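You operate a simulated robot arm through the tools that you are given. There is no shell and no other tool. Be economical: measure what you need, move in short steps, check, and stop when the job is done.

You are at the controls of a simulated two-armed robot. One attempt, no reset.

Task
Cap the mustard, then rack the three loose spice jars by name.
Fine: each jar stands in the cell with its name; the fennel stays in its cell.

It is judged by the outcome, as a careful person would: the job done as asked, and still so three seconds after it is handed in. It fails if anything else is knocked over, pushed out of place, dropped, spilled or broken. A push-on lid holds only when it is set on centred and level and pressed home; a screw cap is set on level and turned clockwise until tight.

Robot
Two 7-joint arms with two-finger parallel grippers on one trunk, on a base that drives. Base frame: it is fixed to the floor where the robot stands at the start and does not move with it; the origin is under the middle of the robot, x ahead of it, y to its left, z up; the surface under the hand at the start is at about z = 0.92. Lengths are in m, angles in rad, forces in N, time in s.
The left shoulder is at the start at [0.07, 0.163, 1.17], the right one opposite. With the tool pointing down near the work surface each hand reaches from about 0.38 to 0.88 m from the robot's upright axis, wherever it stands, measured 20 degrees to its own side. Payload 3.43 kg a hand.
The TCP of each hand is the grasp point between the finger pads, 0.034 m short of the fingertips. In the tool frame z runs along the fingers and y along their closing line. The gripper opens to 0.128 m. The fingers are 0.024 m wide and 0.012 m thick; the gripper's body (0.048 by 0.13 m) begins 0.096 m behind the TCP.
Orientation is that of the tool frame in the base frame, as a unit quaternion [x, y, z, w]. With the fingers straight down and closing along the base's y, the tool's x points along the base's -x, its y along +y and its z along -z.

Tools
- The arms move only by the tool arm_command. It takes "left_moves", "right_moves" or both (then of equal length, played together; a hand with none holds still); each is a list of rows, each a list of 7 numbers: the turn, a rotation vector about the base's x, y, z in units of 4 degrees (1.0 is 4 degrees), then the shift along the base's x, y, z in units of 40 mm (1.0 is 40 mm), then the closure in counts, from 0 (fully open) to 255 (shut). In form: [[wx, wy, wz, tx, ty, tz, grip], ...]. A call has 1 to 10 rows; each row shifts and turns the commanded pose from where the row before left it. A call with a number of a shift or a turn outside -1 to 1 is refused whole. A row lasts 0.2 s, in which the tool goes at most 0.05 m and 0.15 rad; a call with a longer step from one row to the next is refused whole, and so is a gripper value outside its range. A pose out of reach is approached as far as the arm can. The call stops where the force on the tool passes 90 N (or 10 N more than at its start, if that is more) or the arm is blocked; 0.2 s more then pass. Each finger travels about 0.153 m/s and halts on what it meets, pressing with about 39 N; the grip force reading is that of the motor and also rises with nothing between the fingers. The clock runs only during rows and for 0.2 s after the last one: add rows that do not move to give the fingers time. The reply holds the time, the measured pose of the TCP, the force on the tool along the base axes, the opening and the grip force, in the units named above and with some noise, with the torque about the TCP (base axes, N m) and any sound that the robot's microphone picked up.
- Cameras (640 x 400 px; columns grow to the right, rows downward): "scene" is now at [0.1301, 0.0391, 1.4017]; the picture's right is [0.42, -0.91, 0.00], its down [-0.50, -0.23, -0.83] and it looks along [0.76, 0.35, -0.55] (base axes); focal length 251 px, centre (320, 200). "left" rides on the left gripper at [0.076, 0.011, -0.16] in its tool frame; the picture's right is [-0.15, 0.99, 0.00], its down [-0.88, -0.13, -0.46] and it looks along [-0.45, -0.07, 0.89] (tool axes); focal length 234 px, centre (320, 200). "right" rides on the right gripper at [0.076, -0.011, -0.16] in its tool frame; the picture's right is [0.15, 0.99, 0.00], its down [-0.88, 0.13, -0.46] and it looks along [-0.45, 0.07, 0.89] (tool axes); focal length 234 px, centre (320, 200). There is no depth. A picture from a camera that has moved, and an enlarged one, comes with that camera's place and axes in the base frame and with its lens.
- get_image(camera): a new picture of that camera. The clock stands still meanwhile.
- move_column(by): slides the trunk up (or, below 0, down) by that many m; the arms and the scene camera ride with it, the base frame stays. It gives what a move gives, with no picture.
- drive_base(legs): drives the robot by 1 to 6 legs, each [ahead, left, turn to the left] in m, m and rad, along the robot's own axes; the way and the turn of a leg run together, so that a leg with both is an arc; at most 1.5 m and 3.142 rad a leg. The arms and the cameras ride along, it lands a little off, and it stops where it bumps. It gives what a move gives.
- turn_head(pan, tilt): turns the head with the scene camera to pan (to the left, within 1.501 rad either way) and tilt (down, from -0.506 to 1.204), counted from straight ahead of the robot. It gives what a move gives.
- enlarge(camera, box): a new picture of the part [left, top, right, bottom] of that camera's present view, enlarged. The clock stands still meanwhile.
- hand_in(): hands the job in; it is judged then, once.

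Work in short steps. Places have to be worked out from the pictures, the camera data and where the tool is seen: move nearer, look again, correct. Check each grasp and each placing, and mend what went wrong. You have 120 turns and 88 pictures in all, those below and enlarged ones among them. Open the grippers and draw the arms clear of the work before you hand the job in, unless the task says otherwise; then end with one line.

The tools are called as a command line: name --argument value ..., lists and objects as JSON in quotes. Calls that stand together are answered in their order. arm_command: Moves the arms, as the interface text tells. Its arguments: {"type":"object","properties":{"left_moves":{"type":"array","items":{"type":"array","items":{"type":"number"}}},"right_moves":{"type":"array","items":{"type":"array","items":{"type":"number"}}}},"required":[]} The other tools are called the same way: move_column (by) slides the trunk up or down; drive_base (legs) drives the base; turn_head (pan, tilt) turns the head that bears the scene camera; get_image (camera) takes a picture; enlarge (camera, box) takes an enlarged picture of a part of a camera's view; hand_in () hands the job in.

At the start:

```text
time: 0.0
left_position: [0.5655, 0.3486, 1.2375]
left_orientation: [0.0, 1.0, 0.0, 0.0]
left_wrist_force: [-0.4, 0.2, -0.3]
left_ft_torque: [0.02, 0.0, 0.0]
left_opening: 0.1278
left_finger_force: 0.0
right_position: [0.5684, -0.0515, 1.2674]
right_orientation: [0.0, 1.0, 0.0, 0.0]
right_wrist_force: [0.6, 0.2, 0.7]
right_ft_torque: [-0.01, 0.02, -0.04]
right_opening: 0.128
right_finger_force: 0.1
trunk travel left (down, up): [-0.65, 0.29]
robot x, y, heading: [0.0003, 0.0005, 0.005]
head pan, tilt: [0.435, 0.585]
```

scene: 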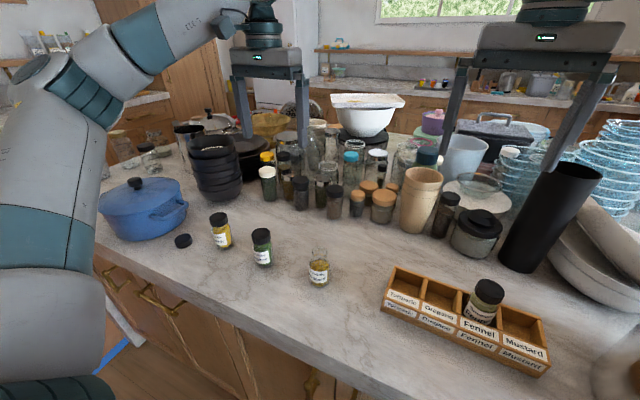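
right: 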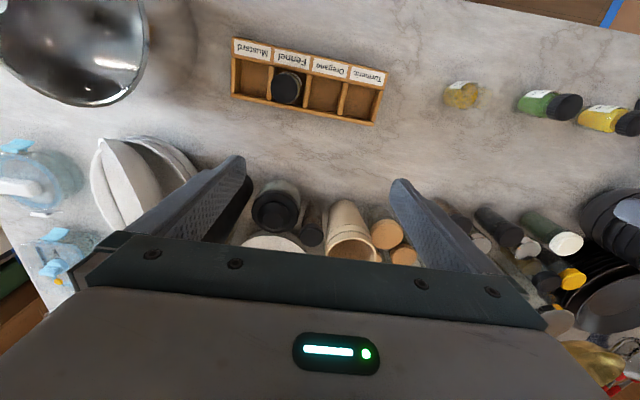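
left: 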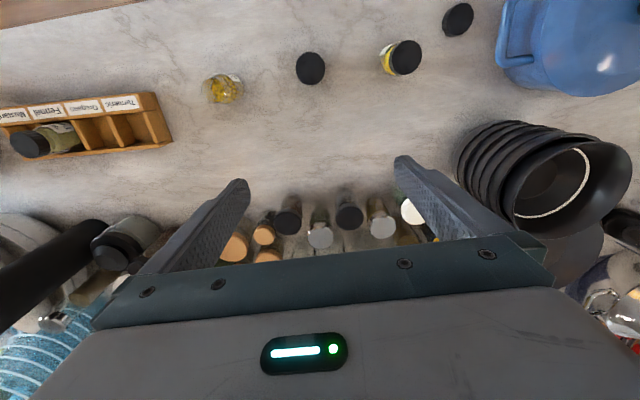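

The mustard jar appears to be the open one near (0.48, 0.20), with its cap near (0.44, 0.60) by the blue pot. I'll enlarge the view to read labels and refine positions.

enlarge --camera "scene" --box '[160, 190, 360, 315]'

enlarge --camera "scene" --box '[370, 250, 570, 375]'

enlarge --camera "right" --box '[220, 20, 420, 145]'

enlarge --camera "left" --box '[190, 0, 510, 200]'

```text
3.20 times, centred on (260, 252) of scene
camera zoom: at [0.1301, 0.0391, 1.4017], right [0.42, -0.91, 0.0], down [-0.5, -0.23, -0.83], along [0.76, 0.35, -0.55], focal length 802 px, centre (512, 32)
```

zoom: 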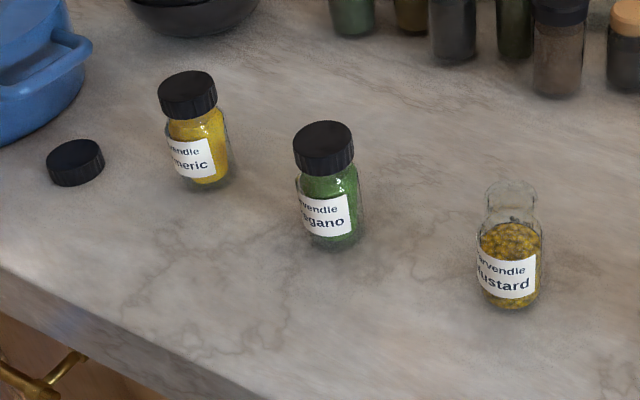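

```text
3.20 times, centred on (470, 312) of scene
camera zoom: at [0.1301, 0.0391, 1.4017], right [0.42, -0.91, 0.0], down [-0.5, -0.23, -0.83], along [0.76, 0.35, -0.55], focal length 802 px, centre (-160, -160)
```

zoom: 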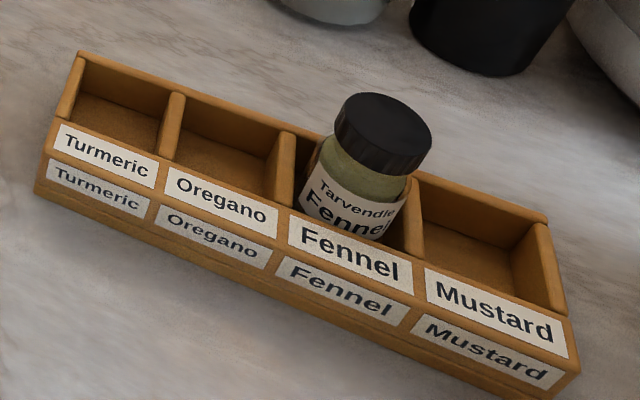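

```text
3.20 times, centred on (320, 82) of right
camera zoom: at [0.4933, -0.0627, 1.4274], right [-0.15, 0.99, 0.0], down [0.88, 0.13, 0.46], along [0.45, 0.07, -0.89], focal length 749 px, centre (320, 576)
```

zoom: 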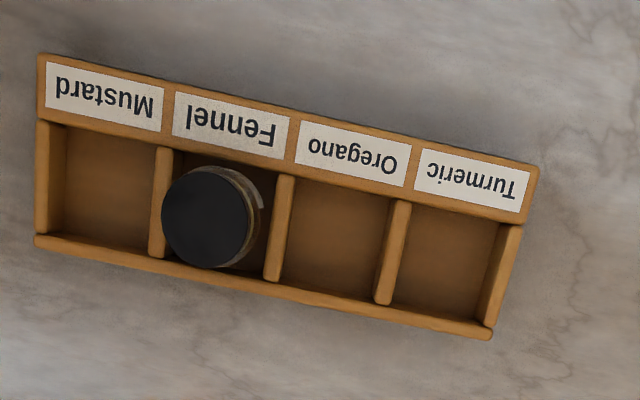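

```text
2.00 times, centred on (350, 100) of left
camera zoom: at [0.4902, 0.3586, 1.396], right [0.15, 0.99, 0.0], down [0.88, -0.13, 0.46], along [0.45, -0.07, -0.89], focal length 468 px, centre (260, 400)
```

zoom: 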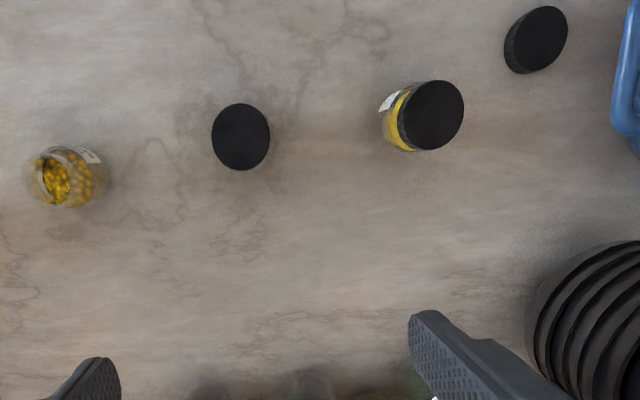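

Rack cells run roughly along y at x≈0.515, with a pitch of about 0.068 m. Next I'll look at the neck of the jar and the cap to find out whether it screws or pushes on.

enlarge --camera "scene" --box '[295, 240, 345, 290]'

enlarge --camera "scene" --box '[165, 220, 215, 260]'

enlarge --camera "left" --box '[195, 65, 255, 110]'

```text
8.00 times, centred on (320, 265) of scene
camera zoom: at [0.1301, 0.0391, 1.4017], right [0.42, -0.91, 0.0], down [-0.5, -0.23, -0.83], along [0.76, 0.35, -0.55], focal length 2006 px, centre (320, -320)
```

zoom: 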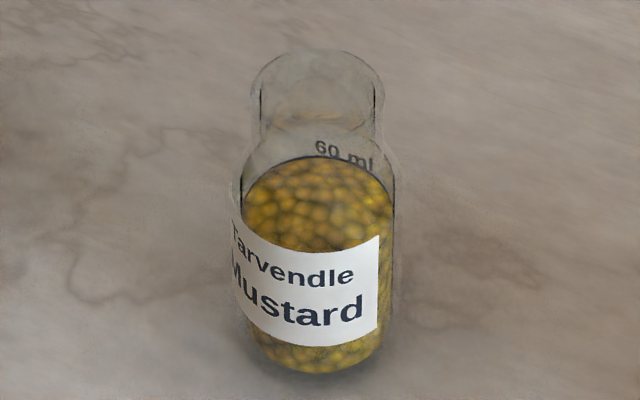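

```text
10.00 times, centred on (190, 240) of scene
camera zoom: at [0.1301, 0.0391, 1.4017], right [0.42, -0.91, 0.0], down [-0.5, -0.23, -0.83], along [0.76, 0.35, -0.55], focal length 2508 px, centre (1620, -200)
```

zoom: 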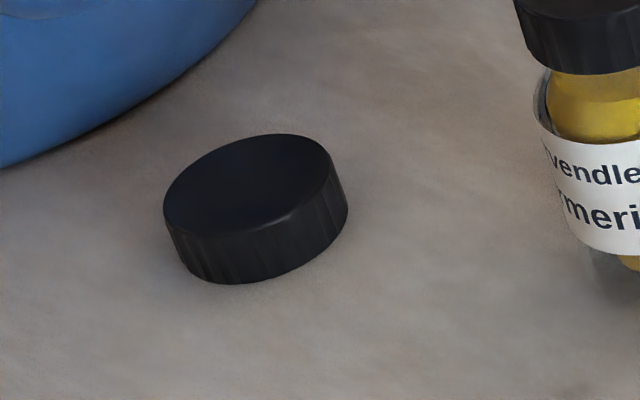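

```text
8.89 times, centred on (225, 88) of left
camera zoom: at [0.4902, 0.3586, 1.396], right [0.15, 0.99, 0.0], down [0.88, -0.13, 0.46], along [0.45, -0.07, -0.89], focal length 2082 px, centre (1164, 1200)
```

zoom: 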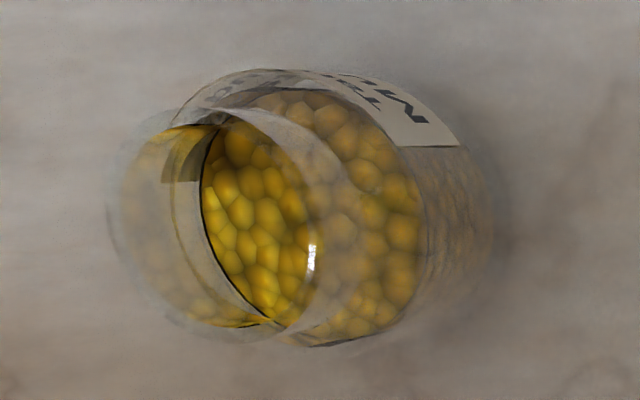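

The cap lies top up on the table. I move the left hand above it (z≈1.12) and look from there.

arm_command --left_moves '[[0, 0, 0, -0.448, 0.85, -0.429, 0], [0, 0, 0, -0.448, 0.85, -0.429, 0], [0, 0, 0, -0.448, 0.85, -0.429, 0], [0, 0, 0, -0.448, 0.85, -0.429, 0], [0, 0, 0, -0.448, 0.85, -0.429, 0], [0, 0, 0, -0.448, 0.85, -0.429, 0], [0, 0, 0, -0.448, 0.85, -0.429, 0], [0, 0, 0, 0, 0, 0, 0]]'

get_image --camera "left"

get_image --camera "scene"

```text
time: 1.8
left_position: [0.4422, 0.5847, 1.1163]
left_orientation: [0.001, 1.0, 0.001, 0.0]
left_wrist_force: [-0.4, 0.5, 0.5]
left_ft_torque: [0.01, 0.0, -0.01]
left_opening: 0.1279
left_finger_force: 0.0
right_position: [0.5689, -0.0518, 1.2674]
right_orientation: [-0.001, 1.0, 0.001, -0.001]
right_wrist_force: [-0.2, -0.4, 1.0]
right_ft_torque: [-0.02, -0.03, 0.05]
right_opening: 0.128
right_finger_force: 0.1
trunk travel left (down, up): [-0.65, 0.29]
robot x, y, heading: [-0.0004, 0.0013, -0.003]
head pan, tilt: [0.435, 0.585]
```

```text
77 pictures are left
camera left: at [0.3663, 0.5955, 1.2758], right [0.15, 0.99, 0.0], down [0.88, -0.13, 0.46], along [0.45, -0.07, -0.89], focal length 234 px, centre (320, 200)
```

left: 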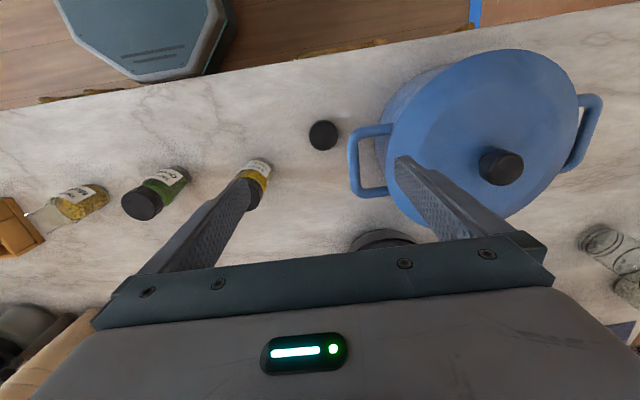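

```text
76 pictures are left
camera scene: at [0.1306, 0.0382, 1.4016], right [0.42, -0.91, 0.0], down [-0.5, -0.23, -0.83], along [0.76, 0.35, -0.55], focal length 251 px, centre (320, 200)
```

scene: 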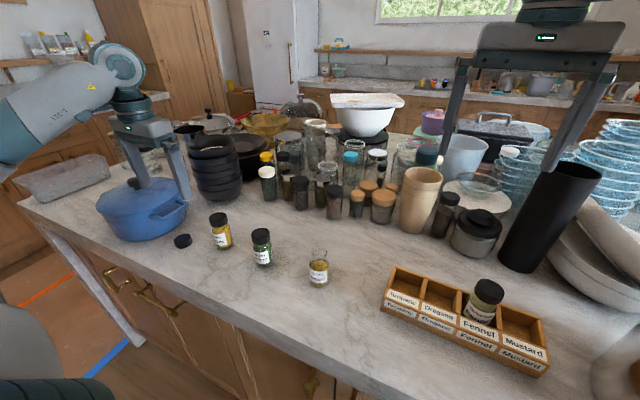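

The cap is at about (0.437, 0.588), and the pot handle sits at y≈0.625, so closing along y would hit it. I'll yaw the left hand by +90° so the fingers close along x.

arm_command --left_moves '[[0, 0, 1, 0, 0, 0, 0], [0, 0, 1, 0, 0, 0, 0], [0, 0, 1, 0, 0, 0, 0], [0, 0, 1, 0, 0, 0, 0], [0, 0, 1, 0, 0, 0, 0], [0, 0, 1, 0, 0, 0, 0], [0, 0, 1, 0, 0, 0, 0], [0, 0, 1, 0, 0, 0, 0], [0, 0, 1, 0, 0, 0, 0], [0, 0, 1, 0, 0, 0, 0]]'

arm_command --left_moves '[[0, 0, 1, 0, 0, 0, 0], [0, 0, 1, 0, 0, 0, 0], [0, 0, 1, 0, 0, 0, 0], [0, 0, 1, 0, 0, 0, 0], [0, 0, 1, 0, 0, 0, 0], [0, 0, 1, 0, 0, 0, 0], [0, 0, 1, 0, 0, 0, 0], [0, 0, 1, 0, 0, 0, 0], [0, 0, 1, 0, 0, 0, 0], [0, 0, 1, 0, 0, 0, 0]]'

arm_command --left_moves '[[0, 0, 1, 0, 0, -0.5, 60], [0, 0, 1, 0, 0, -0.5, 60], [0, 0, 0.5, 0, 0, -0.2, 60], [0, 0, 0, 0, 0, 0, 60]]'

get_image --camera "left"

```text
time: 4.0
left_position: [0.4405, 0.587, 1.1158]
left_orientation: [-0.343, 0.939, 0.0, 0.001]
left_wrist_force: [0.1, 0.4, 0.0]
left_ft_torque: [0.02, -0.01, 0.01]
left_opening: 0.1279
left_finger_force: 0.1
right_position: [0.5682, -0.0522, 1.2677]
right_orientation: [0.0, 1.0, 0.0, 0.0]
right_wrist_force: [0.3, 0.3, 0.7]
right_ft_torque: [0.0, 0.01, 0.0]
right_opening: 0.1281
right_finger_force: 0.0
trunk travel left (down, up): [-0.65, 0.29]
robot x, y, heading: [-0.0009, 0.0026, 0.0]
head pan, tilt: [0.435, 0.585]
```

```text
time: 6.2
left_position: [0.4395, 0.587, 1.1161]
left_orientation: [-0.643, 0.766, -0.001, -0.001]
left_wrist_force: [-0.6, 0.5, 0.2]
left_ft_torque: [-0.02, -0.01, 0.02]
left_opening: 0.128
left_finger_force: 0.1
right_position: [0.5686, -0.052, 1.2675]
right_orientation: [0.0, 1.0, 0.0, -0.001]
right_wrist_force: [0.3, 0.0, -0.6]
right_ft_torque: [0.01, 0.0, -0.02]
right_opening: 0.1279
right_finger_force: 0.1
trunk travel left (down, up): [-0.65, 0.29]
robot x, y, heading: [-0.0033, 0.0016, -0.001]
head pan, tilt: [0.435, 0.585]
```

```text
time: 7.2
left_position: [0.4384, 0.5872, 1.0682]
left_orientation: [0.708, -0.707, 0.0, 0.0]
left_wrist_force: [0.2, 0.5, 0.1]
left_ft_torque: [0.03, -0.02, 0.01]
left_opening: 0.0979
left_finger_force: 0.1
right_position: [0.5676, -0.0524, 1.2679]
right_orientation: [0.0, 1.0, 0.0, 0.001]
right_wrist_force: [-0.5, -0.7, -0.2]
right_ft_torque: [-0.03, -0.01, 0.0]
right_opening: 0.1281
right_finger_force: 0.1
trunk travel left (down, up): [-0.65, 0.29]
robot x, y, heading: [0.0004, -0.0014, -0.006]
head pan, tilt: [0.435, 0.585]
```

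```text
75 pictures are left
camera left: at [0.4294, 0.5101, 1.2279], right [-0.99, 0.14, 0.0], down [0.13, 0.88, 0.46], along [0.07, 0.45, -0.89], focal length 234 px, centre (320, 200)
```

left: 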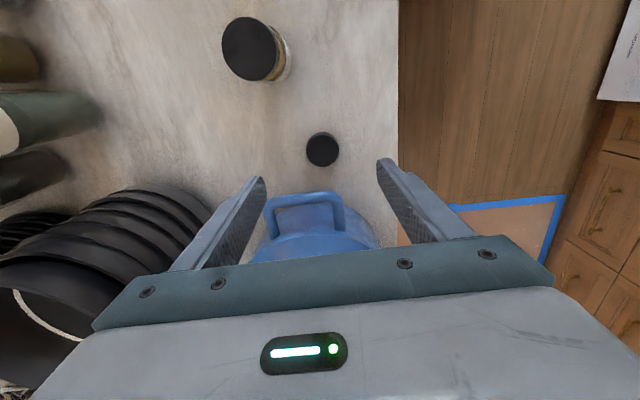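

The cap is centred under the hand at (0.439, 0.586). I descend to z≈0.96, then check.

arm_command --left_moves '[[0, 0, 0, 0, 0, -0.7, 90], [0, 0, 0, 0, 0, -0.7, 90], [0, 0, 0, 0, 0, -0.7, 90], [0, 0, 0, 0, 0, -0.4, 90], [0, 0, 0, 0, 0, -0.2, 90], [0, 0, 0, 0, 0, 0, 90]]'

get_image --camera "left"

enlarge --camera "scene" --box '[100, 160, 240, 260]'

```text
time: 8.6
left_position: [0.4395, 0.588, 0.9606]
left_orientation: [0.707, -0.707, 0.0, 0.0]
left_wrist_force: [-0.2, -0.5, 0.0]
left_ft_torque: [0.02, -0.01, -0.04]
left_opening: 0.0826
left_finger_force: 0.1
right_position: [0.568, -0.0516, 1.2671]
right_orientation: [0.0, 1.0, 0.0, 0.0]
right_wrist_force: [-0.4, -1.0, 0.3]
right_ft_torque: [-0.02, 0.0, 0.01]
right_opening: 0.1281
right_finger_force: 0.1
trunk travel left (down, up): [-0.65, 0.29]
robot x, y, heading: [-0.0018, -0.0007, -0.001]
head pan, tilt: [0.435, 0.585]
```

```text
74 pictures are left
camera left: at [0.4297, 0.5108, 1.1199], right [-0.99, 0.15, 0.0], down [0.13, 0.88, 0.46], along [0.07, 0.45, -0.89], focal length 234 px, centre (320, 200)
```

left: 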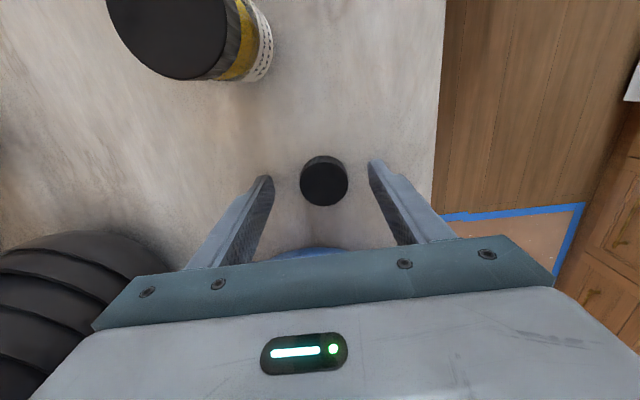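

```text
4.00 times, centred on (170, 210) of scene
camera zoom: at [0.1299, 0.0392, 1.4017], right [0.42, -0.91, 0.0], down [-0.5, -0.23, -0.83], along [0.76, 0.35, -0.55], focal length 1003 px, centre (920, 160)
```

zoom: 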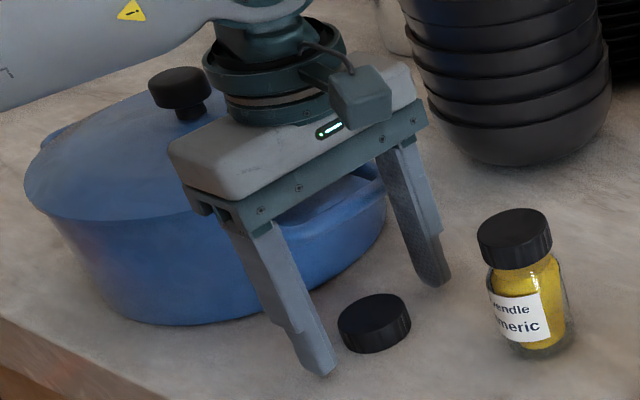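

The cap sits between the fingertips, about 4 mm toward −y. I nudge the hand and close.

arm_command --left_moves '[[0, 0, 0, 0, -0.1, -0.05, 90], [0, 0, 0, 0, 0, 0, 255], [0, 0, 0, 0, 0, 0, 255], [0, 0, 0, 0, 0, 0, 255]]'

get_image --camera "left"

```text
time: 9.6
left_position: [0.4398, 0.582, 0.9592]
left_orientation: [0.708, -0.706, 0.0, 0.0]
left_wrist_force: [0.5, 1.5, 0.7]
left_ft_torque: [0.04, -0.05, 0.01]
left_opening: 0.0394
left_finger_force: 38.7
right_position: [0.5698, -0.0525, 1.2672]
right_orientation: [-0.001, 1.0, 0.0, 0.0]
right_wrist_force: [0.4, -0.4, 0.3]
right_ft_torque: [-0.04, 0.02, 0.01]
right_opening: 0.1281
right_finger_force: 0.1
trunk travel left (down, up): [-0.65, 0.29]
robot x, y, heading: [-0.0031, -0.0003, 0.0]
head pan, tilt: [0.435, 0.585]
```

```text
72 pictures are left
camera left: at [0.4296, 0.5058, 1.1176], right [-0.99, 0.15, 0.0], down [0.13, 0.88, 0.46], along [0.07, 0.45, -0.89], focal length 234 px, centre (320, 200)
```

left: 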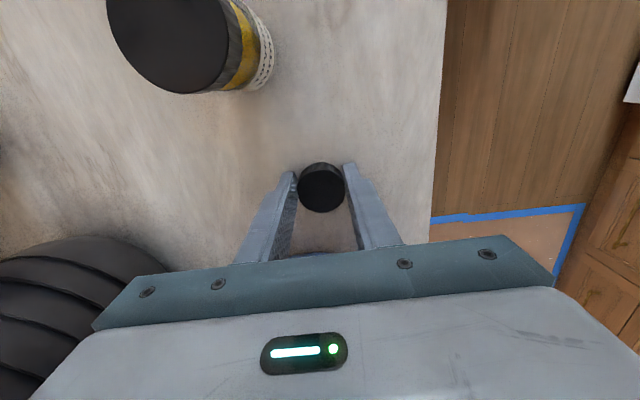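

The cap is held (diameter 39 mm). I lift it and look to see whether it is level.

arm_command --left_moves '[[0, 0, 0, 0, 0, 0.5, 255], [0, 0, 0, 0, 0, 1, 255], [0, 0, 0, 0, 0, 1, 255], [0, 0, 0, 0, 0, 1, 255], [0, 0, 0, 0, 0, 1, 255], [0, 0, 0, 0, 0, 0.5, 255], [0, 0, 0, 0, 0, 0, 255]]'

arm_command --left_moves '[[0, 0, 0, 0.1, -0.95, 0, 255], [0, 0, 0, 0.1, -0.95, 0, 255], [0, 0, 0, 0.1, -0.95, 0, 255], [0, 0, 0, 0.1, -0.95, 0, 255], [0, 0, 0, 0.1, -0.95, 0, 255], [0, 0, 0, 0.1, -0.95, 0, 255], [0, 0, 0, 0.1, -0.95, 0, 255], [0, 0, 0, 0.1, -0.95, 0, 255], [0, 0, 0, 0.1, -0.95, 0, 255], [0, 0, 0, 0.1, -0.95, 0, 255]]'

get_image --camera "left"

enlarge --camera "scene" --box '[250, 140, 410, 300]'

```text
time: 11.4
left_position: [0.4311, 0.5821, 1.0939]
left_orientation: [0.705, -0.703, -0.065, 0.064]
left_wrist_force: [1.0, -0.7, -0.4]
left_ft_torque: [0.05, 0.0, -0.01]
left_opening: 0.0393
left_finger_force: 39.0
right_position: [0.5662, -0.0542, 1.2688]
right_orientation: [0.0, 1.0, 0.001, 0.001]
right_wrist_force: [-0.5, -0.4, 0.5]
right_ft_torque: [0.06, 0.0, 0.01]
right_opening: 0.1279
right_finger_force: 0.1
trunk travel left (down, up): [-0.65, 0.29]
robot x, y, heading: [-0.0022, -0.0015, -0.001]
head pan, tilt: [0.435, 0.585]
stopped in row 7 (left hand): the arm was blocked; the commanded pose is now the measured one
```

```text
time: 13.6
left_position: [0.475, 0.1987, 1.0903]
left_orientation: [0.705, -0.703, -0.065, 0.063]
left_wrist_force: [0.0, 0.6, 0.3]
left_ft_torque: [0.0, 0.03, 0.01]
left_opening: 0.0394
left_finger_force: 38.8
right_position: [0.5706, -0.0526, 1.2658]
right_orientation: [0.001, 1.0, 0.001, 0.0]
right_wrist_force: [0.2, -0.3, -0.9]
right_ft_torque: [0.05, 0.01, -0.01]
right_opening: 0.128
right_finger_force: 0.0
trunk travel left (down, up): [-0.65, 0.29]
robot x, y, heading: [0.0005, -0.0007, 0.0]
head pan, tilt: [0.435, 0.585]
```

```text
71 pictures are left
camera left: at [0.4932, 0.1223, 1.248], right [-0.97, 0.14, 0.18], down [0.21, 0.88, 0.43], along [-0.1, 0.45, -0.89], focal length 234 px, centre (320, 200)
```

left: 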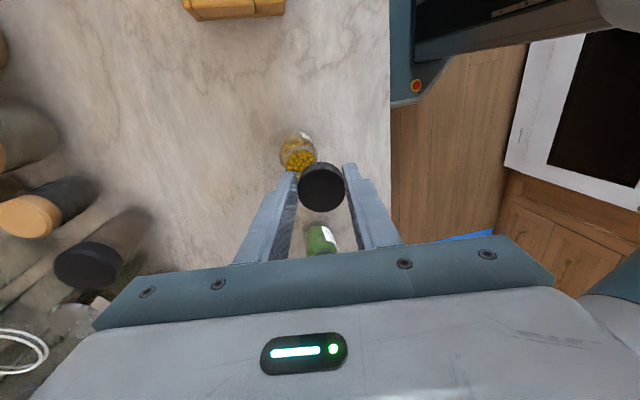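

```text
2.50 times, centred on (330, 220) of scene
camera zoom: at [0.131, 0.0373, 1.4016], right [0.42, -0.91, 0.0], down [-0.5, -0.23, -0.83], along [0.76, 0.35, -0.55], focal length 627 px, centre (295, 150)
```

zoom: 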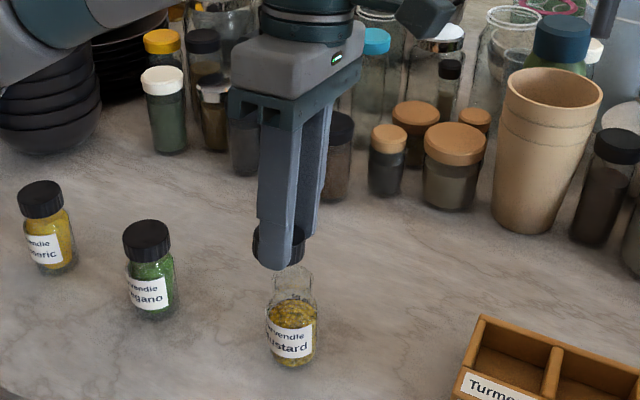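

Cap held, but the arm had stopped at a limit and tilted about 10.5° about +y. I rotate it back and raise slightly.

arm_command --left_moves '[[0, -0.655, 0, 0, 0, 0.25, 255], [0, -0.655, 0, 0, 0, 0.25, 255], [0, -0.655, 0, 0, 0, 0.25, 255], [0, -0.655, 0, 0, 0, 0.0, 255], [0, 0, 0, 0, 0, 0, 255]]'

get_image --camera "left"

enlarge --camera "scene" --box '[250, 190, 370, 290]'

```text
time: 14.8
left_position: [0.4718, 0.2019, 1.1207]
left_orientation: [0.708, -0.706, 0.001, -0.001]
left_wrist_force: [-0.8, -0.4, -0.8]
left_ft_torque: [0.02, 0.0, 0.03]
left_opening: 0.0393
left_finger_force: 39.2
right_position: [0.5691, -0.0523, 1.2673]
right_orientation: [0.0, 1.0, -0.001, -0.001]
right_wrist_force: [-0.2, 0.2, 0.2]
right_ft_torque: [0.01, -0.01, 0.06]
right_opening: 0.1281
right_finger_force: 0.0
trunk travel left (down, up): [-0.65, 0.29]
robot x, y, heading: [0.0023, -0.0015, 0.005]
head pan, tilt: [0.435, 0.585]
```

```text
69 pictures are left
camera left: at [0.4618, 0.1257, 1.2808], right [-0.99, 0.15, 0.0], down [0.13, 0.88, 0.46], along [0.07, 0.45, -0.89], focal length 234 px, centre (320, 200)
```

left: 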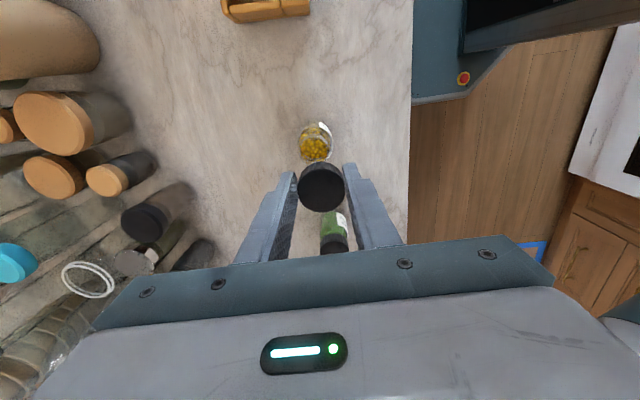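

```text
4.00 times, centred on (310, 240) of scene
camera zoom: at [0.1303, 0.0393, 1.4016], right [0.42, -0.91, 0.0], down [-0.5, -0.23, -0.83], along [0.76, 0.35, -0.55], focal length 1003 px, centre (360, 40)
```

zoom: 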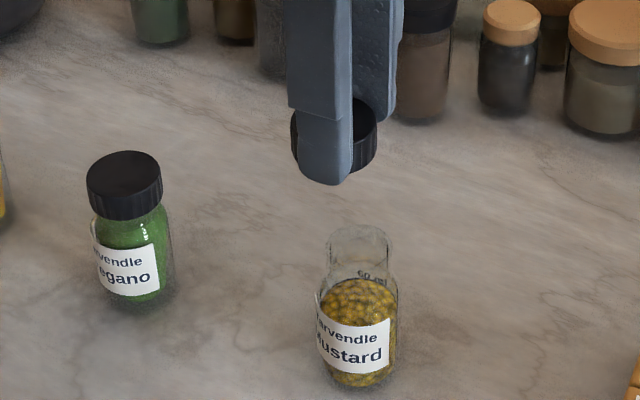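

I enlarge the wrist view to locate the jar mouth precisely.

enlarge --camera "left" --box '[280, 110, 360, 210]'

enlarge --camera "right" --box '[430, 60, 500, 130]'

```text
4.00 times, centred on (320, 160) of left
camera zoom: at [0.4618, 0.1257, 1.2808], right [-0.99, 0.15, 0.0], down [0.13, 0.88, 0.46], along [0.07, 0.45, -0.89], focal length 937 px, centre (320, 360)
```

zoom: 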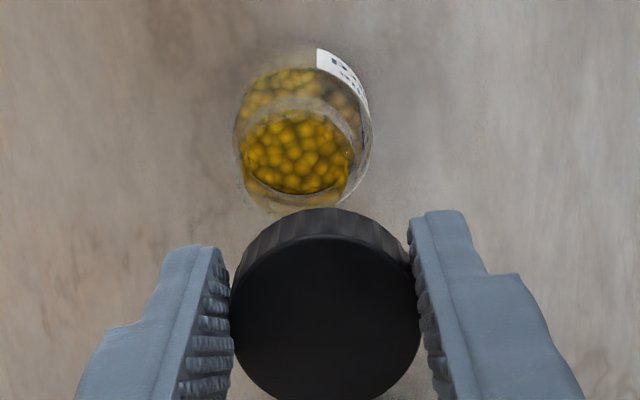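

```text
5.71 times, centred on (465, 95) of right
camera zoom: at [0.4934, -0.0624, 1.4273], right [-0.15, 0.99, 0.0], down [0.88, 0.13, 0.46], along [0.45, 0.07, -0.89], focal length 1338 px, centre (-509, 800)
```

zoom: 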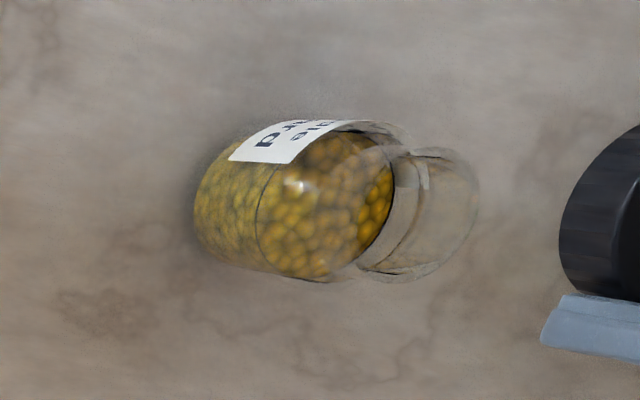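

The jar mouth triangulates to about (0.479, 0.201, z≈1.015). I align the cap over it and descend to roughly 1.5 cm above.

arm_command --left_moves '[[0, 0, 0, 0.19, -0.07, 0, 255], [0, 0, 0, 0, 0, -0.6, 255], [0, 0, 0, 0, 0, -0.6, 255], [0, 0, 0, 0, 0, 0, 255]]'

enlarge --camera "scene" --box '[280, 215, 360, 295]'

enlarge --camera "right" --box '[430, 50, 530, 130]'

enlarge --camera "left" --box '[280, 120, 360, 210]'

```text
time: 15.8
left_position: [0.4792, 0.1987, 1.0744]
left_orientation: [0.708, -0.706, 0.002, -0.002]
left_wrist_force: [0.6, 0.3, 0.2]
left_ft_torque: [0.0, 0.02, 0.0]
left_opening: 0.0394
left_finger_force: 38.4
right_position: [0.5686, -0.0527, 1.2661]
right_orientation: [0.0, 1.0, 0.0, 0.0]
right_wrist_force: [0.4, -0.4, -0.4]
right_ft_torque: [0.02, 0.03, 0.04]
right_opening: 0.128
right_finger_force: 0.1
trunk travel left (down, up): [-0.65, 0.29]
robot x, y, heading: [-0.0025, -0.0026, -0.001]
head pan, tilt: [0.435, 0.585]
```

```text
5.00 times, centred on (320, 255) of scene
camera zoom: at [0.1299, 0.0389, 1.4017], right [0.42, -0.91, 0.0], down [-0.5, -0.23, -0.83], along [0.76, 0.35, -0.55], focal length 1254 px, centre (320, -75)
```

zoom: 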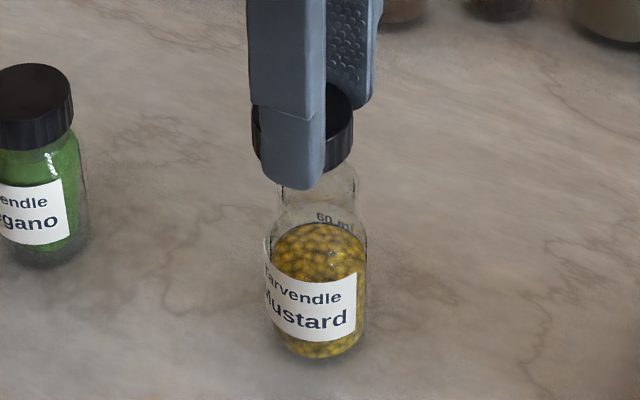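

```text
5.00 times, centred on (480, 90) of right
camera zoom: at [0.493, -0.0628, 1.4274], right [-0.15, 0.99, 0.0], down [0.88, 0.13, 0.46], along [0.45, 0.07, -0.89], focal length 1171 px, centre (-480, 750)
```

zoom: 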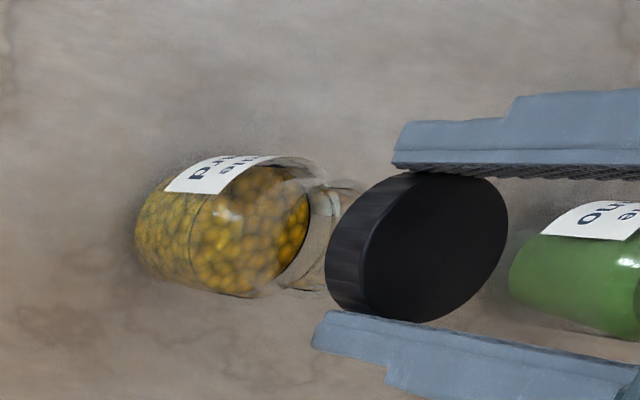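

```text
4.44 times, centred on (320, 165) of left
camera zoom: at [0.4683, 0.1224, 1.233], right [-0.99, 0.14, 0.0], down [0.13, 0.88, 0.46], along [0.07, 0.45, -0.89], focal length 1041 px, centre (320, 356)
```

zoom: 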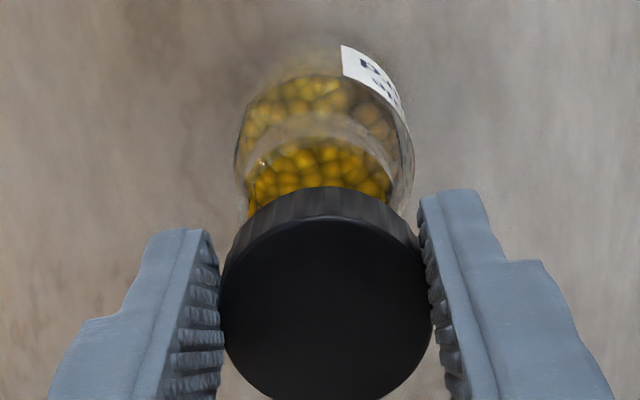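

In the scene view the cap sits about 5–6 mm to the +y side of the jar axis, while x looks aligned. I shift −5 mm in y and check again.

arm_command --left_moves '[[0, 0, 0, 0.02, -0.13, 0, 255], [0, 0, 0, 0, 0, -0.15, 255], [0, 0, 0, 0, 0, 0, 255]]'

enlarge --camera "scene" --box '[290, 225, 350, 285]'

enlarge --camera "right" --box '[440, 60, 520, 120]'

```text
time: 16.6
left_position: [0.4796, 0.1941, 1.0663]
left_orientation: [0.707, -0.707, 0.001, -0.001]
left_wrist_force: [-0.1, -0.7, 0.7]
left_ft_torque: [-0.01, 0.01, -0.01]
left_opening: 0.0394
left_finger_force: 39.5
right_position: [0.5682, -0.0511, 1.2668]
right_orientation: [-0.001, 1.0, -0.001, 0.0]
right_wrist_force: [0.5, -0.3, 0.3]
right_ft_torque: [-0.03, -0.02, 0.01]
right_opening: 0.1281
right_finger_force: 0.0
trunk travel left (down, up): [-0.65, 0.29]
robot x, y, heading: [-0.0011, -0.0012, 0.0]
head pan, tilt: [0.435, 0.585]
```

```text
6.67 times, centred on (320, 255) of scene
camera zoom: at [0.1301, 0.0392, 1.4017], right [0.42, -0.91, 0.0], down [-0.5, -0.23, -0.83], along [0.76, 0.35, -0.55], focal length 1672 px, centre (320, -167)
```

zoom: 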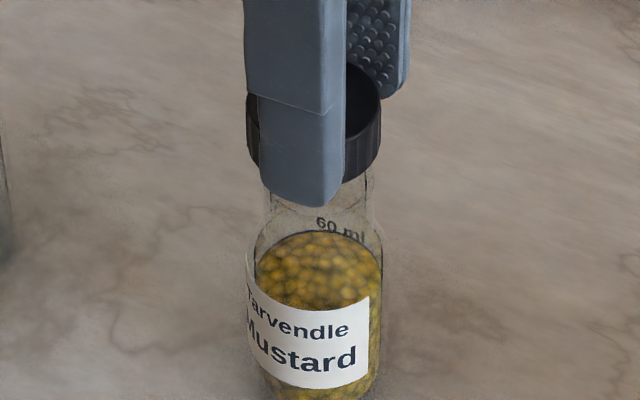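

```text
6.67 times, centred on (480, 90) of right
camera zoom: at [0.4932, -0.0625, 1.4274], right [-0.15, 0.99, 0.0], down [0.88, 0.13, 0.46], along [0.45, 0.07, -0.89], focal length 1561 px, centre (-747, 933)
```

zoom: 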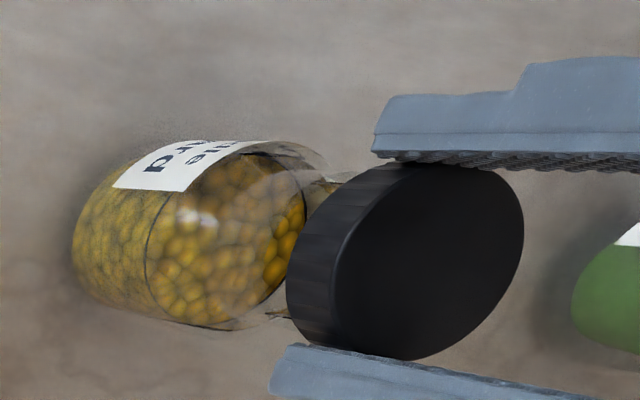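

Alignment looks good within about 1.5 mm. I descend in small steps, watching the force.

arm_command --left_moves '[[0, 0, 0, 0, -0.03, -0.1, 255], [0, 0, 0, 0, 0, -0.1, 255], [0, 0, 0, 0, 0, -0.1, 255], [0, 0, 0, 0, 0, -0.1, 255], [0, 0, 0, 0, 0, 0, 255]]'

enlarge --camera "scene" --box '[290, 225, 350, 285]'

```text
time: 17.8
left_position: [0.4792, 0.1928, 1.0522]
left_orientation: [0.708, -0.706, 0.001, -0.002]
left_wrist_force: [-0.1, -0.1, -0.2]
left_ft_torque: [0.0, -0.01, -0.01]
left_opening: 0.0394
left_finger_force: 39.6
right_position: [0.5689, -0.052, 1.2672]
right_orientation: [-0.001, 1.0, 0.0, 0.0]
right_wrist_force: [-1.2, 0.4, 0.0]
right_ft_torque: [0.0, -0.03, 0.0]
right_opening: 0.1281
right_finger_force: 0.0
trunk travel left (down, up): [-0.65, 0.29]
robot x, y, heading: [-0.002, -0.0005, -0.007]
head pan, tilt: [0.435, 0.585]
```

```text
6.67 times, centred on (320, 255) of scene
camera zoom: at [0.1301, 0.0392, 1.4017], right [0.42, -0.91, 0.0], down [-0.5, -0.23, -0.83], along [0.76, 0.35, -0.55], focal length 1672 px, centre (320, -167)
```

zoom: 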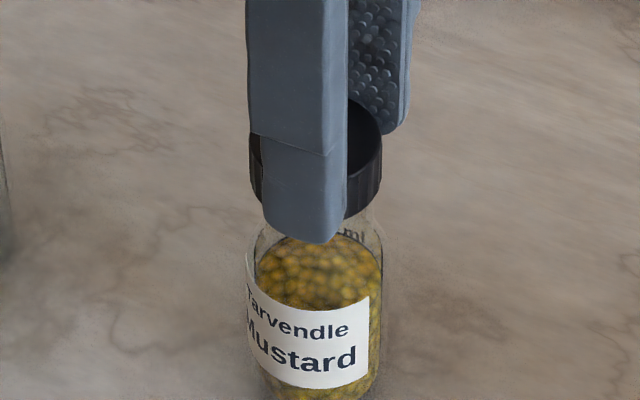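

No contact yet and still centred. I continue down in 3 mm steps.

arm_command --left_moves '[[0, 0, 0, 0, 0, -0.075, 255], [0, 0, 0, 0, 0, -0.075, 255], [0, 0, 0, 0, 0, -0.075, 255], [0, 0, 0, 0, 0, 0, 255]]'

enlarge --camera "scene" --box '[230, 215, 350, 295]'

enlarge --camera "right" --box '[440, 60, 520, 120]'

```text
time: 18.8
left_position: [0.4809, 0.1933, 1.0422]
left_orientation: [0.707, -0.707, 0.001, -0.001]
left_wrist_force: [0.2, 0.1, 0.1]
left_ft_torque: [-0.01, 0.01, 0.02]
left_opening: 0.0396
left_finger_force: 39.2
right_position: [0.5696, -0.0506, 1.2674]
right_orientation: [0.0, 1.0, 0.0, 0.0]
right_wrist_force: [0.2, 0.3, 0.4]
right_ft_torque: [0.01, -0.02, -0.01]
right_opening: 0.128
right_finger_force: 0.1
trunk travel left (down, up): [-0.65, 0.29]
robot x, y, heading: [-0.001, 0.0005, -0.003]
head pan, tilt: [0.435, 0.585]
```

```text
5.00 times, centred on (290, 255) of scene
camera zoom: at [0.1301, 0.0392, 1.4017], right [0.42, -0.91, 0.0], down [-0.5, -0.23, -0.83], along [0.76, 0.35, -0.55], focal length 1254 px, centre (470, -75)
```

zoom: 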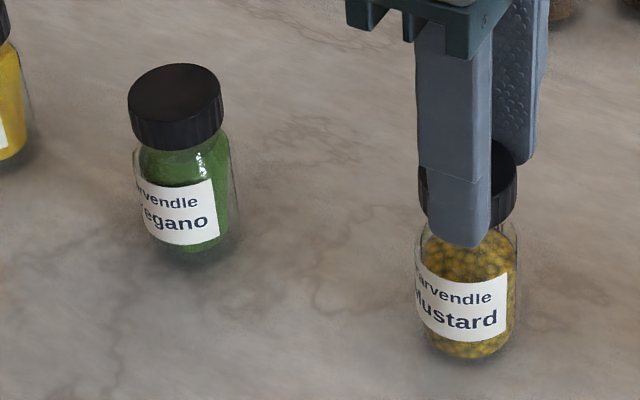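

```text
6.67 times, centred on (480, 90) of right
camera zoom: at [0.4932, -0.0625, 1.4274], right [-0.15, 0.99, 0.0], down [0.88, 0.13, 0.46], along [0.45, 0.07, -0.89], focal length 1561 px, centre (-747, 933)
```

zoom: 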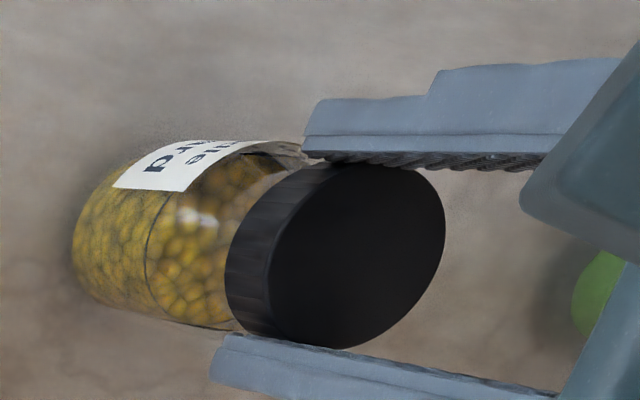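

The cap is around the neck with no force yet, roughly 5–7 mm above fully seated. I keep descending slowly.

arm_command --left_moves '[[0, 0, 0, 0, 0, -0.05, 255], [0, 0, 0, 0, 0, -0.05, 255], [0, 0, 0, 0, 0, 0, 255]]'

```text
time: 19.6
left_position: [0.481, 0.193, 1.0393]
left_orientation: [0.708, -0.706, 0.001, -0.002]
left_wrist_force: [-1.2, -0.5, 4.6]
left_ft_torque: [0.03, 0.12, 0.03]
left_opening: 0.0393
left_finger_force: 39.2
right_position: [0.5682, -0.0533, 1.2685]
right_orientation: [0.0, 1.0, 0.0, 0.0]
right_wrist_force: [-0.1, -0.4, -0.6]
right_ft_torque: [0.01, 0.03, 0.03]
right_opening: 0.1281
right_finger_force: 0.1
trunk travel left (down, up): [-0.65, 0.29]
robot x, y, heading: [0.0032, -0.0039, -0.002]
head pan, tilt: [0.435, 0.585]
```

Contact at 4.6 N with small torque. Now I turn clockwise with slight downward pressure to see whether it threads.

arm_command --left_moves '[[0, 0, -1, 0, 0, -0.02, 255], [0, 0, -1, 0, 0, -0.01, 255], [0, 0, -1, 0, 0, -0.01, 255], [0, 0, -1, 0, 0, -0.01, 255], [0, 0, -1, 0, 0, -0.01, 255], [0, 0, -1, 0, 0, -0.01, 255], [0, 0, -1, 0, 0, -0.01, 255], [0, 0, -1, 0, 0, -0.01, 255], [0, 0, -1, 0, 0, -0.01, 255], [0, 0, -1, 0, 0, -0.01, 255]]'

enlarge --camera "scene" --box '[230, 215, 350, 295]'

```text
time: 21.8
left_position: [0.4768, 0.1918, 1.0372]
left_orientation: [-0.423, 0.906, -0.002, 0.004]
left_wrist_force: [-6.7, 8.4, 42.8]
left_ft_torque: [0.84, 0.32, 0.08]
left_opening: 0.0395
left_finger_force: 39.3
right_position: [0.5644, -0.052, 1.2693]
right_orientation: [0.0, 1.0, 0.0, 0.002]
right_wrist_force: [0.1, -0.2, 0.4]
right_ft_torque: [0.01, 0.02, 0.0]
right_opening: 0.1281
right_finger_force: 0.0
trunk travel left (down, up): [-0.65, 0.29]
robot x, y, heading: [0.0006, 0.0005, 0.001]
head pan, tilt: [0.435, 0.585]
```

```text
5.00 times, centred on (290, 255) of scene
camera zoom: at [0.125, 0.039, 1.4024], right [0.42, -0.91, 0.0], down [-0.5, -0.23, -0.84], along [0.76, 0.35, -0.55], focal length 1254 px, centre (470, -75)
```

zoom: 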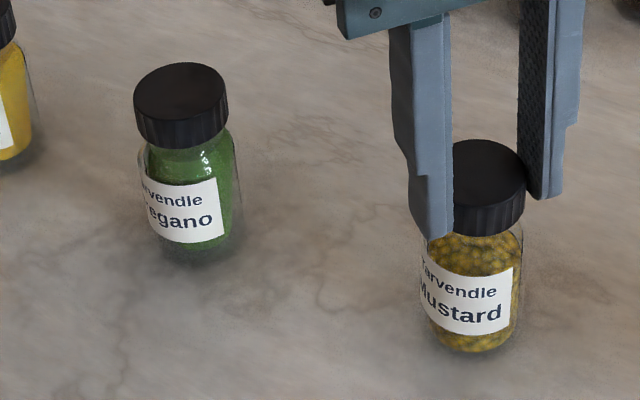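

The force rose to 43 N and is mostly on the +y side, while the cap looks at seated height like the oregano's. I ease off 1 mm and inspect closely.

arm_command --left_moves '[[0, 0, 0, 0, 0, 0.03, 255], [0, 0, 0, 0, 0, 0, 255]]'

enlarge --camera "scene" --box '[290, 225, 350, 285]'

enlarge --camera "right" --box '[430, 60, 510, 120]'

enlarge --camera "scene" --box '[232, 215, 292, 275]'

```text
time: 22.4
left_position: [0.4782, 0.1919, 1.0371]
left_orientation: [-0.423, 0.906, -0.003, 0.002]
left_wrist_force: [-5.8, 8.5, 42.7]
left_ft_torque: [0.75, 0.11, 0.11]
left_opening: 0.0393
left_finger_force: 38.6
right_position: [0.5641, -0.0522, 1.2694]
right_orientation: [0.0, 1.0, 0.0, 0.002]
right_wrist_force: [-0.3, -0.1, -0.7]
right_ft_torque: [0.0, 0.01, 0.02]
right_opening: 0.128
right_finger_force: 0.2
trunk travel left (down, up): [-0.65, 0.29]
robot x, y, heading: [0.0009, 0.0004, 0.001]
head pan, tilt: [0.435, 0.585]
```

```text
6.67 times, centred on (320, 255) of scene
camera zoom: at [0.1255, 0.039, 1.4022], right [0.42, -0.91, 0.0], down [-0.5, -0.23, -0.84], along [0.76, 0.35, -0.55], focal length 1672 px, centre (320, -167)
```

zoom: 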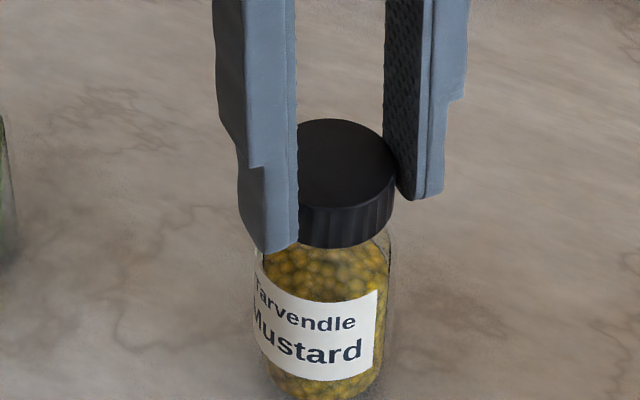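

```text
6.67 times, centred on (470, 90) of right
camera zoom: at [0.4886, -0.0627, 1.4292], right [-0.15, 0.99, 0.0], down [0.88, 0.13, 0.46], along [0.45, 0.07, -0.89], focal length 1561 px, centre (-680, 933)
```

zoom: 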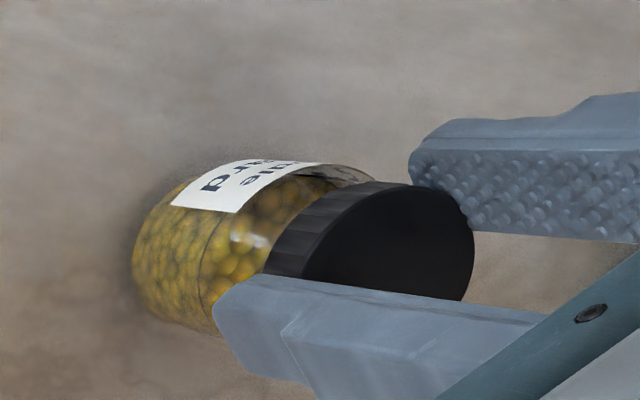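

```text
6.67 times, centred on (262, 245) of scene
camera zoom: at [0.1255, 0.039, 1.4022], right [0.42, -0.91, 0.0], down [-0.5, -0.23, -0.84], along [0.76, 0.35, -0.55], focal length 1672 px, centre (707, -100)
```

zoom: 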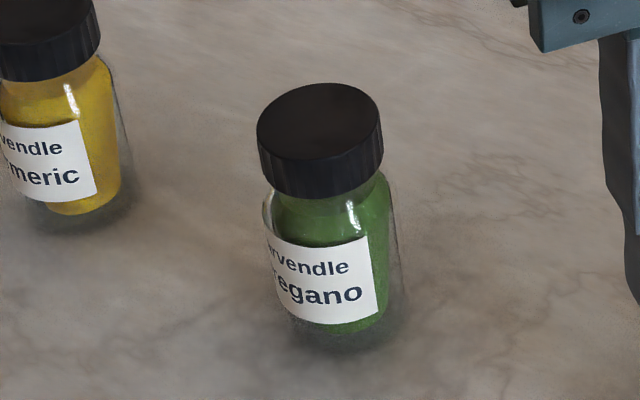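

The press force didn't ease. I raise a bit more to relieve it, then release the cap and inspect how it sits.

arm_command --left_moves '[[0, 0, 0, 0, 0, 0.04, 255], [0, 0, 0, 0, 0, 0.04, 255], [0, 0, 0, 0, 0, 0, 255]]'

```text
time: 23.2
left_position: [0.4783, 0.1918, 1.0366]
left_orientation: [-0.423, 0.906, -0.001, 0.001]
left_wrist_force: [-6.4, 2.9, 13.2]
left_ft_torque: [0.22, 0.57, -0.03]
left_opening: 0.0395
left_finger_force: 39.5
right_position: [0.5672, -0.0517, 1.2686]
right_orientation: [0.0, 1.0, 0.001, 0.001]
right_wrist_force: [1.0, -0.6, -0.2]
right_ft_torque: [0.0, 0.03, -0.03]
right_opening: 0.1279
right_finger_force: 0.0
trunk travel left (down, up): [-0.65, 0.29]
robot x, y, heading: [0.0021, 0.0021, 0.002]
head pan, tilt: [0.435, 0.585]
```

Now 13 N. I turn clockwise another 40° at this light load to see whether the torque rises (threading).

arm_command --left_moves '[[0, 0, -1, 0, 0, 0.01, 255], [0, 0, -1, 0, 0, 0, 255], [0, 0, -1, 0, 0, 0, 255], [0, 0, -1, 0, 0, 0, 255], [0, 0, -1, 0, 0, 0, 255], [0, 0, -1, 0, 0, 0, 255], [0, 0, -1, 0, 0, 0, 255], [0, 0, -1, 0, 0, 0, 255], [0, 0, -1, 0, 0, 0, 255], [0, 0, -1, 0, 0, 0, 255]]'

enlarge --camera "scene" --box '[290, 225, 350, 285]'

```text
time: 25.4
left_position: [0.4809, 0.1937, 1.0383]
left_orientation: [-0.087, 0.996, -0.002, 0.0]
left_wrist_force: [0.8, 0.5, -2.0]
left_ft_torque: [0.0, 0.03, -0.02]
left_opening: 0.0392
left_finger_force: 39.4
right_position: [0.5701, -0.0511, 1.267]
right_orientation: [0.0, 1.0, 0.0, -0.001]
right_wrist_force: [-0.9, -0.9, -0.1]
right_ft_torque: [-0.02, 0.03, -0.01]
right_opening: 0.1281
right_finger_force: 0.0
trunk travel left (down, up): [-0.65, 0.29]
robot x, y, heading: [-0.0016, -0.0014, 0.002]
head pan, tilt: [0.435, 0.585]
```

```text
6.67 times, centred on (320, 255) of scene
camera zoom: at [0.1303, 0.0393, 1.4016], right [0.42, -0.91, 0.0], down [-0.5, -0.23, -0.83], along [0.76, 0.35, -0.55], focal length 1672 px, centre (320, -167)
```

zoom: 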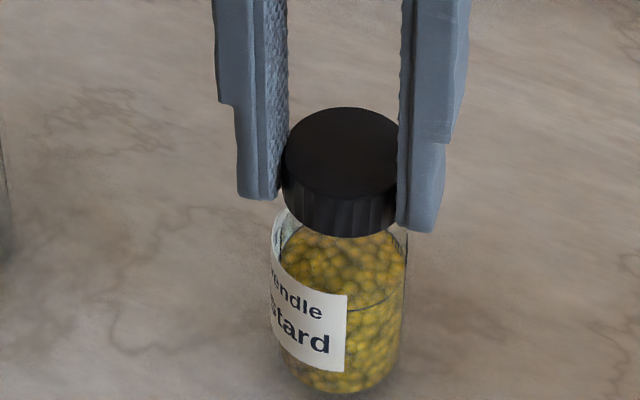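

The jar now turns and hangs with the cap, so the cap has gripped the jar. I lower it to rest, release, and inspect.

arm_command --left_moves '[[0, 0, 0, 0, 0, -0.03, 255], [0, 0, 0, 0, 0, -0.02, 255], [0, 0, 0, 0, 0, 0, 255]]'

enlarge --camera "scene" --box '[290, 225, 350, 285]'

```text
time: 26.2
left_position: [0.4808, 0.1938, 1.0379]
left_orientation: [-0.089, 0.996, -0.002, 0.0]
left_wrist_force: [0.1, 1.2, 2.7]
left_ft_torque: [0.03, -0.09, -0.01]
left_opening: 0.0396
left_finger_force: 39.0
right_position: [0.568, -0.0516, 1.2667]
right_orientation: [0.0, 1.0, -0.001, 0.0]
right_wrist_force: [0.4, -0.1, 0.3]
right_ft_torque: [-0.01, -0.01, 0.01]
right_opening: 0.1284
right_finger_force: 0.1
trunk travel left (down, up): [-0.65, 0.29]
robot x, y, heading: [-0.0024, 0.0004, -0.0]
head pan, tilt: [0.435, 0.585]
```

```text
6.67 times, centred on (320, 255) of scene
camera zoom: at [0.1299, 0.0393, 1.4018], right [0.42, -0.91, 0.0], down [-0.5, -0.23, -0.83], along [0.76, 0.35, -0.55], focal length 1672 px, centre (320, -167)
```

zoom: 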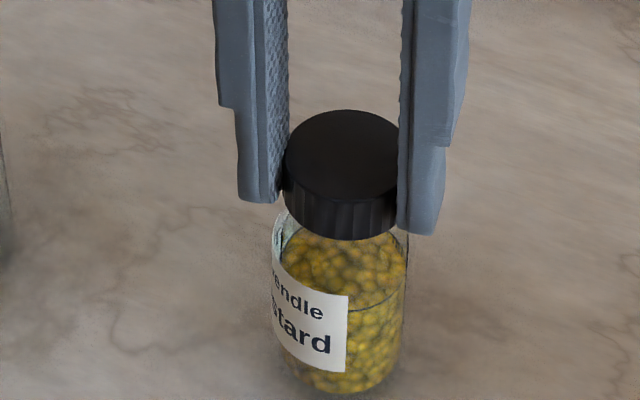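

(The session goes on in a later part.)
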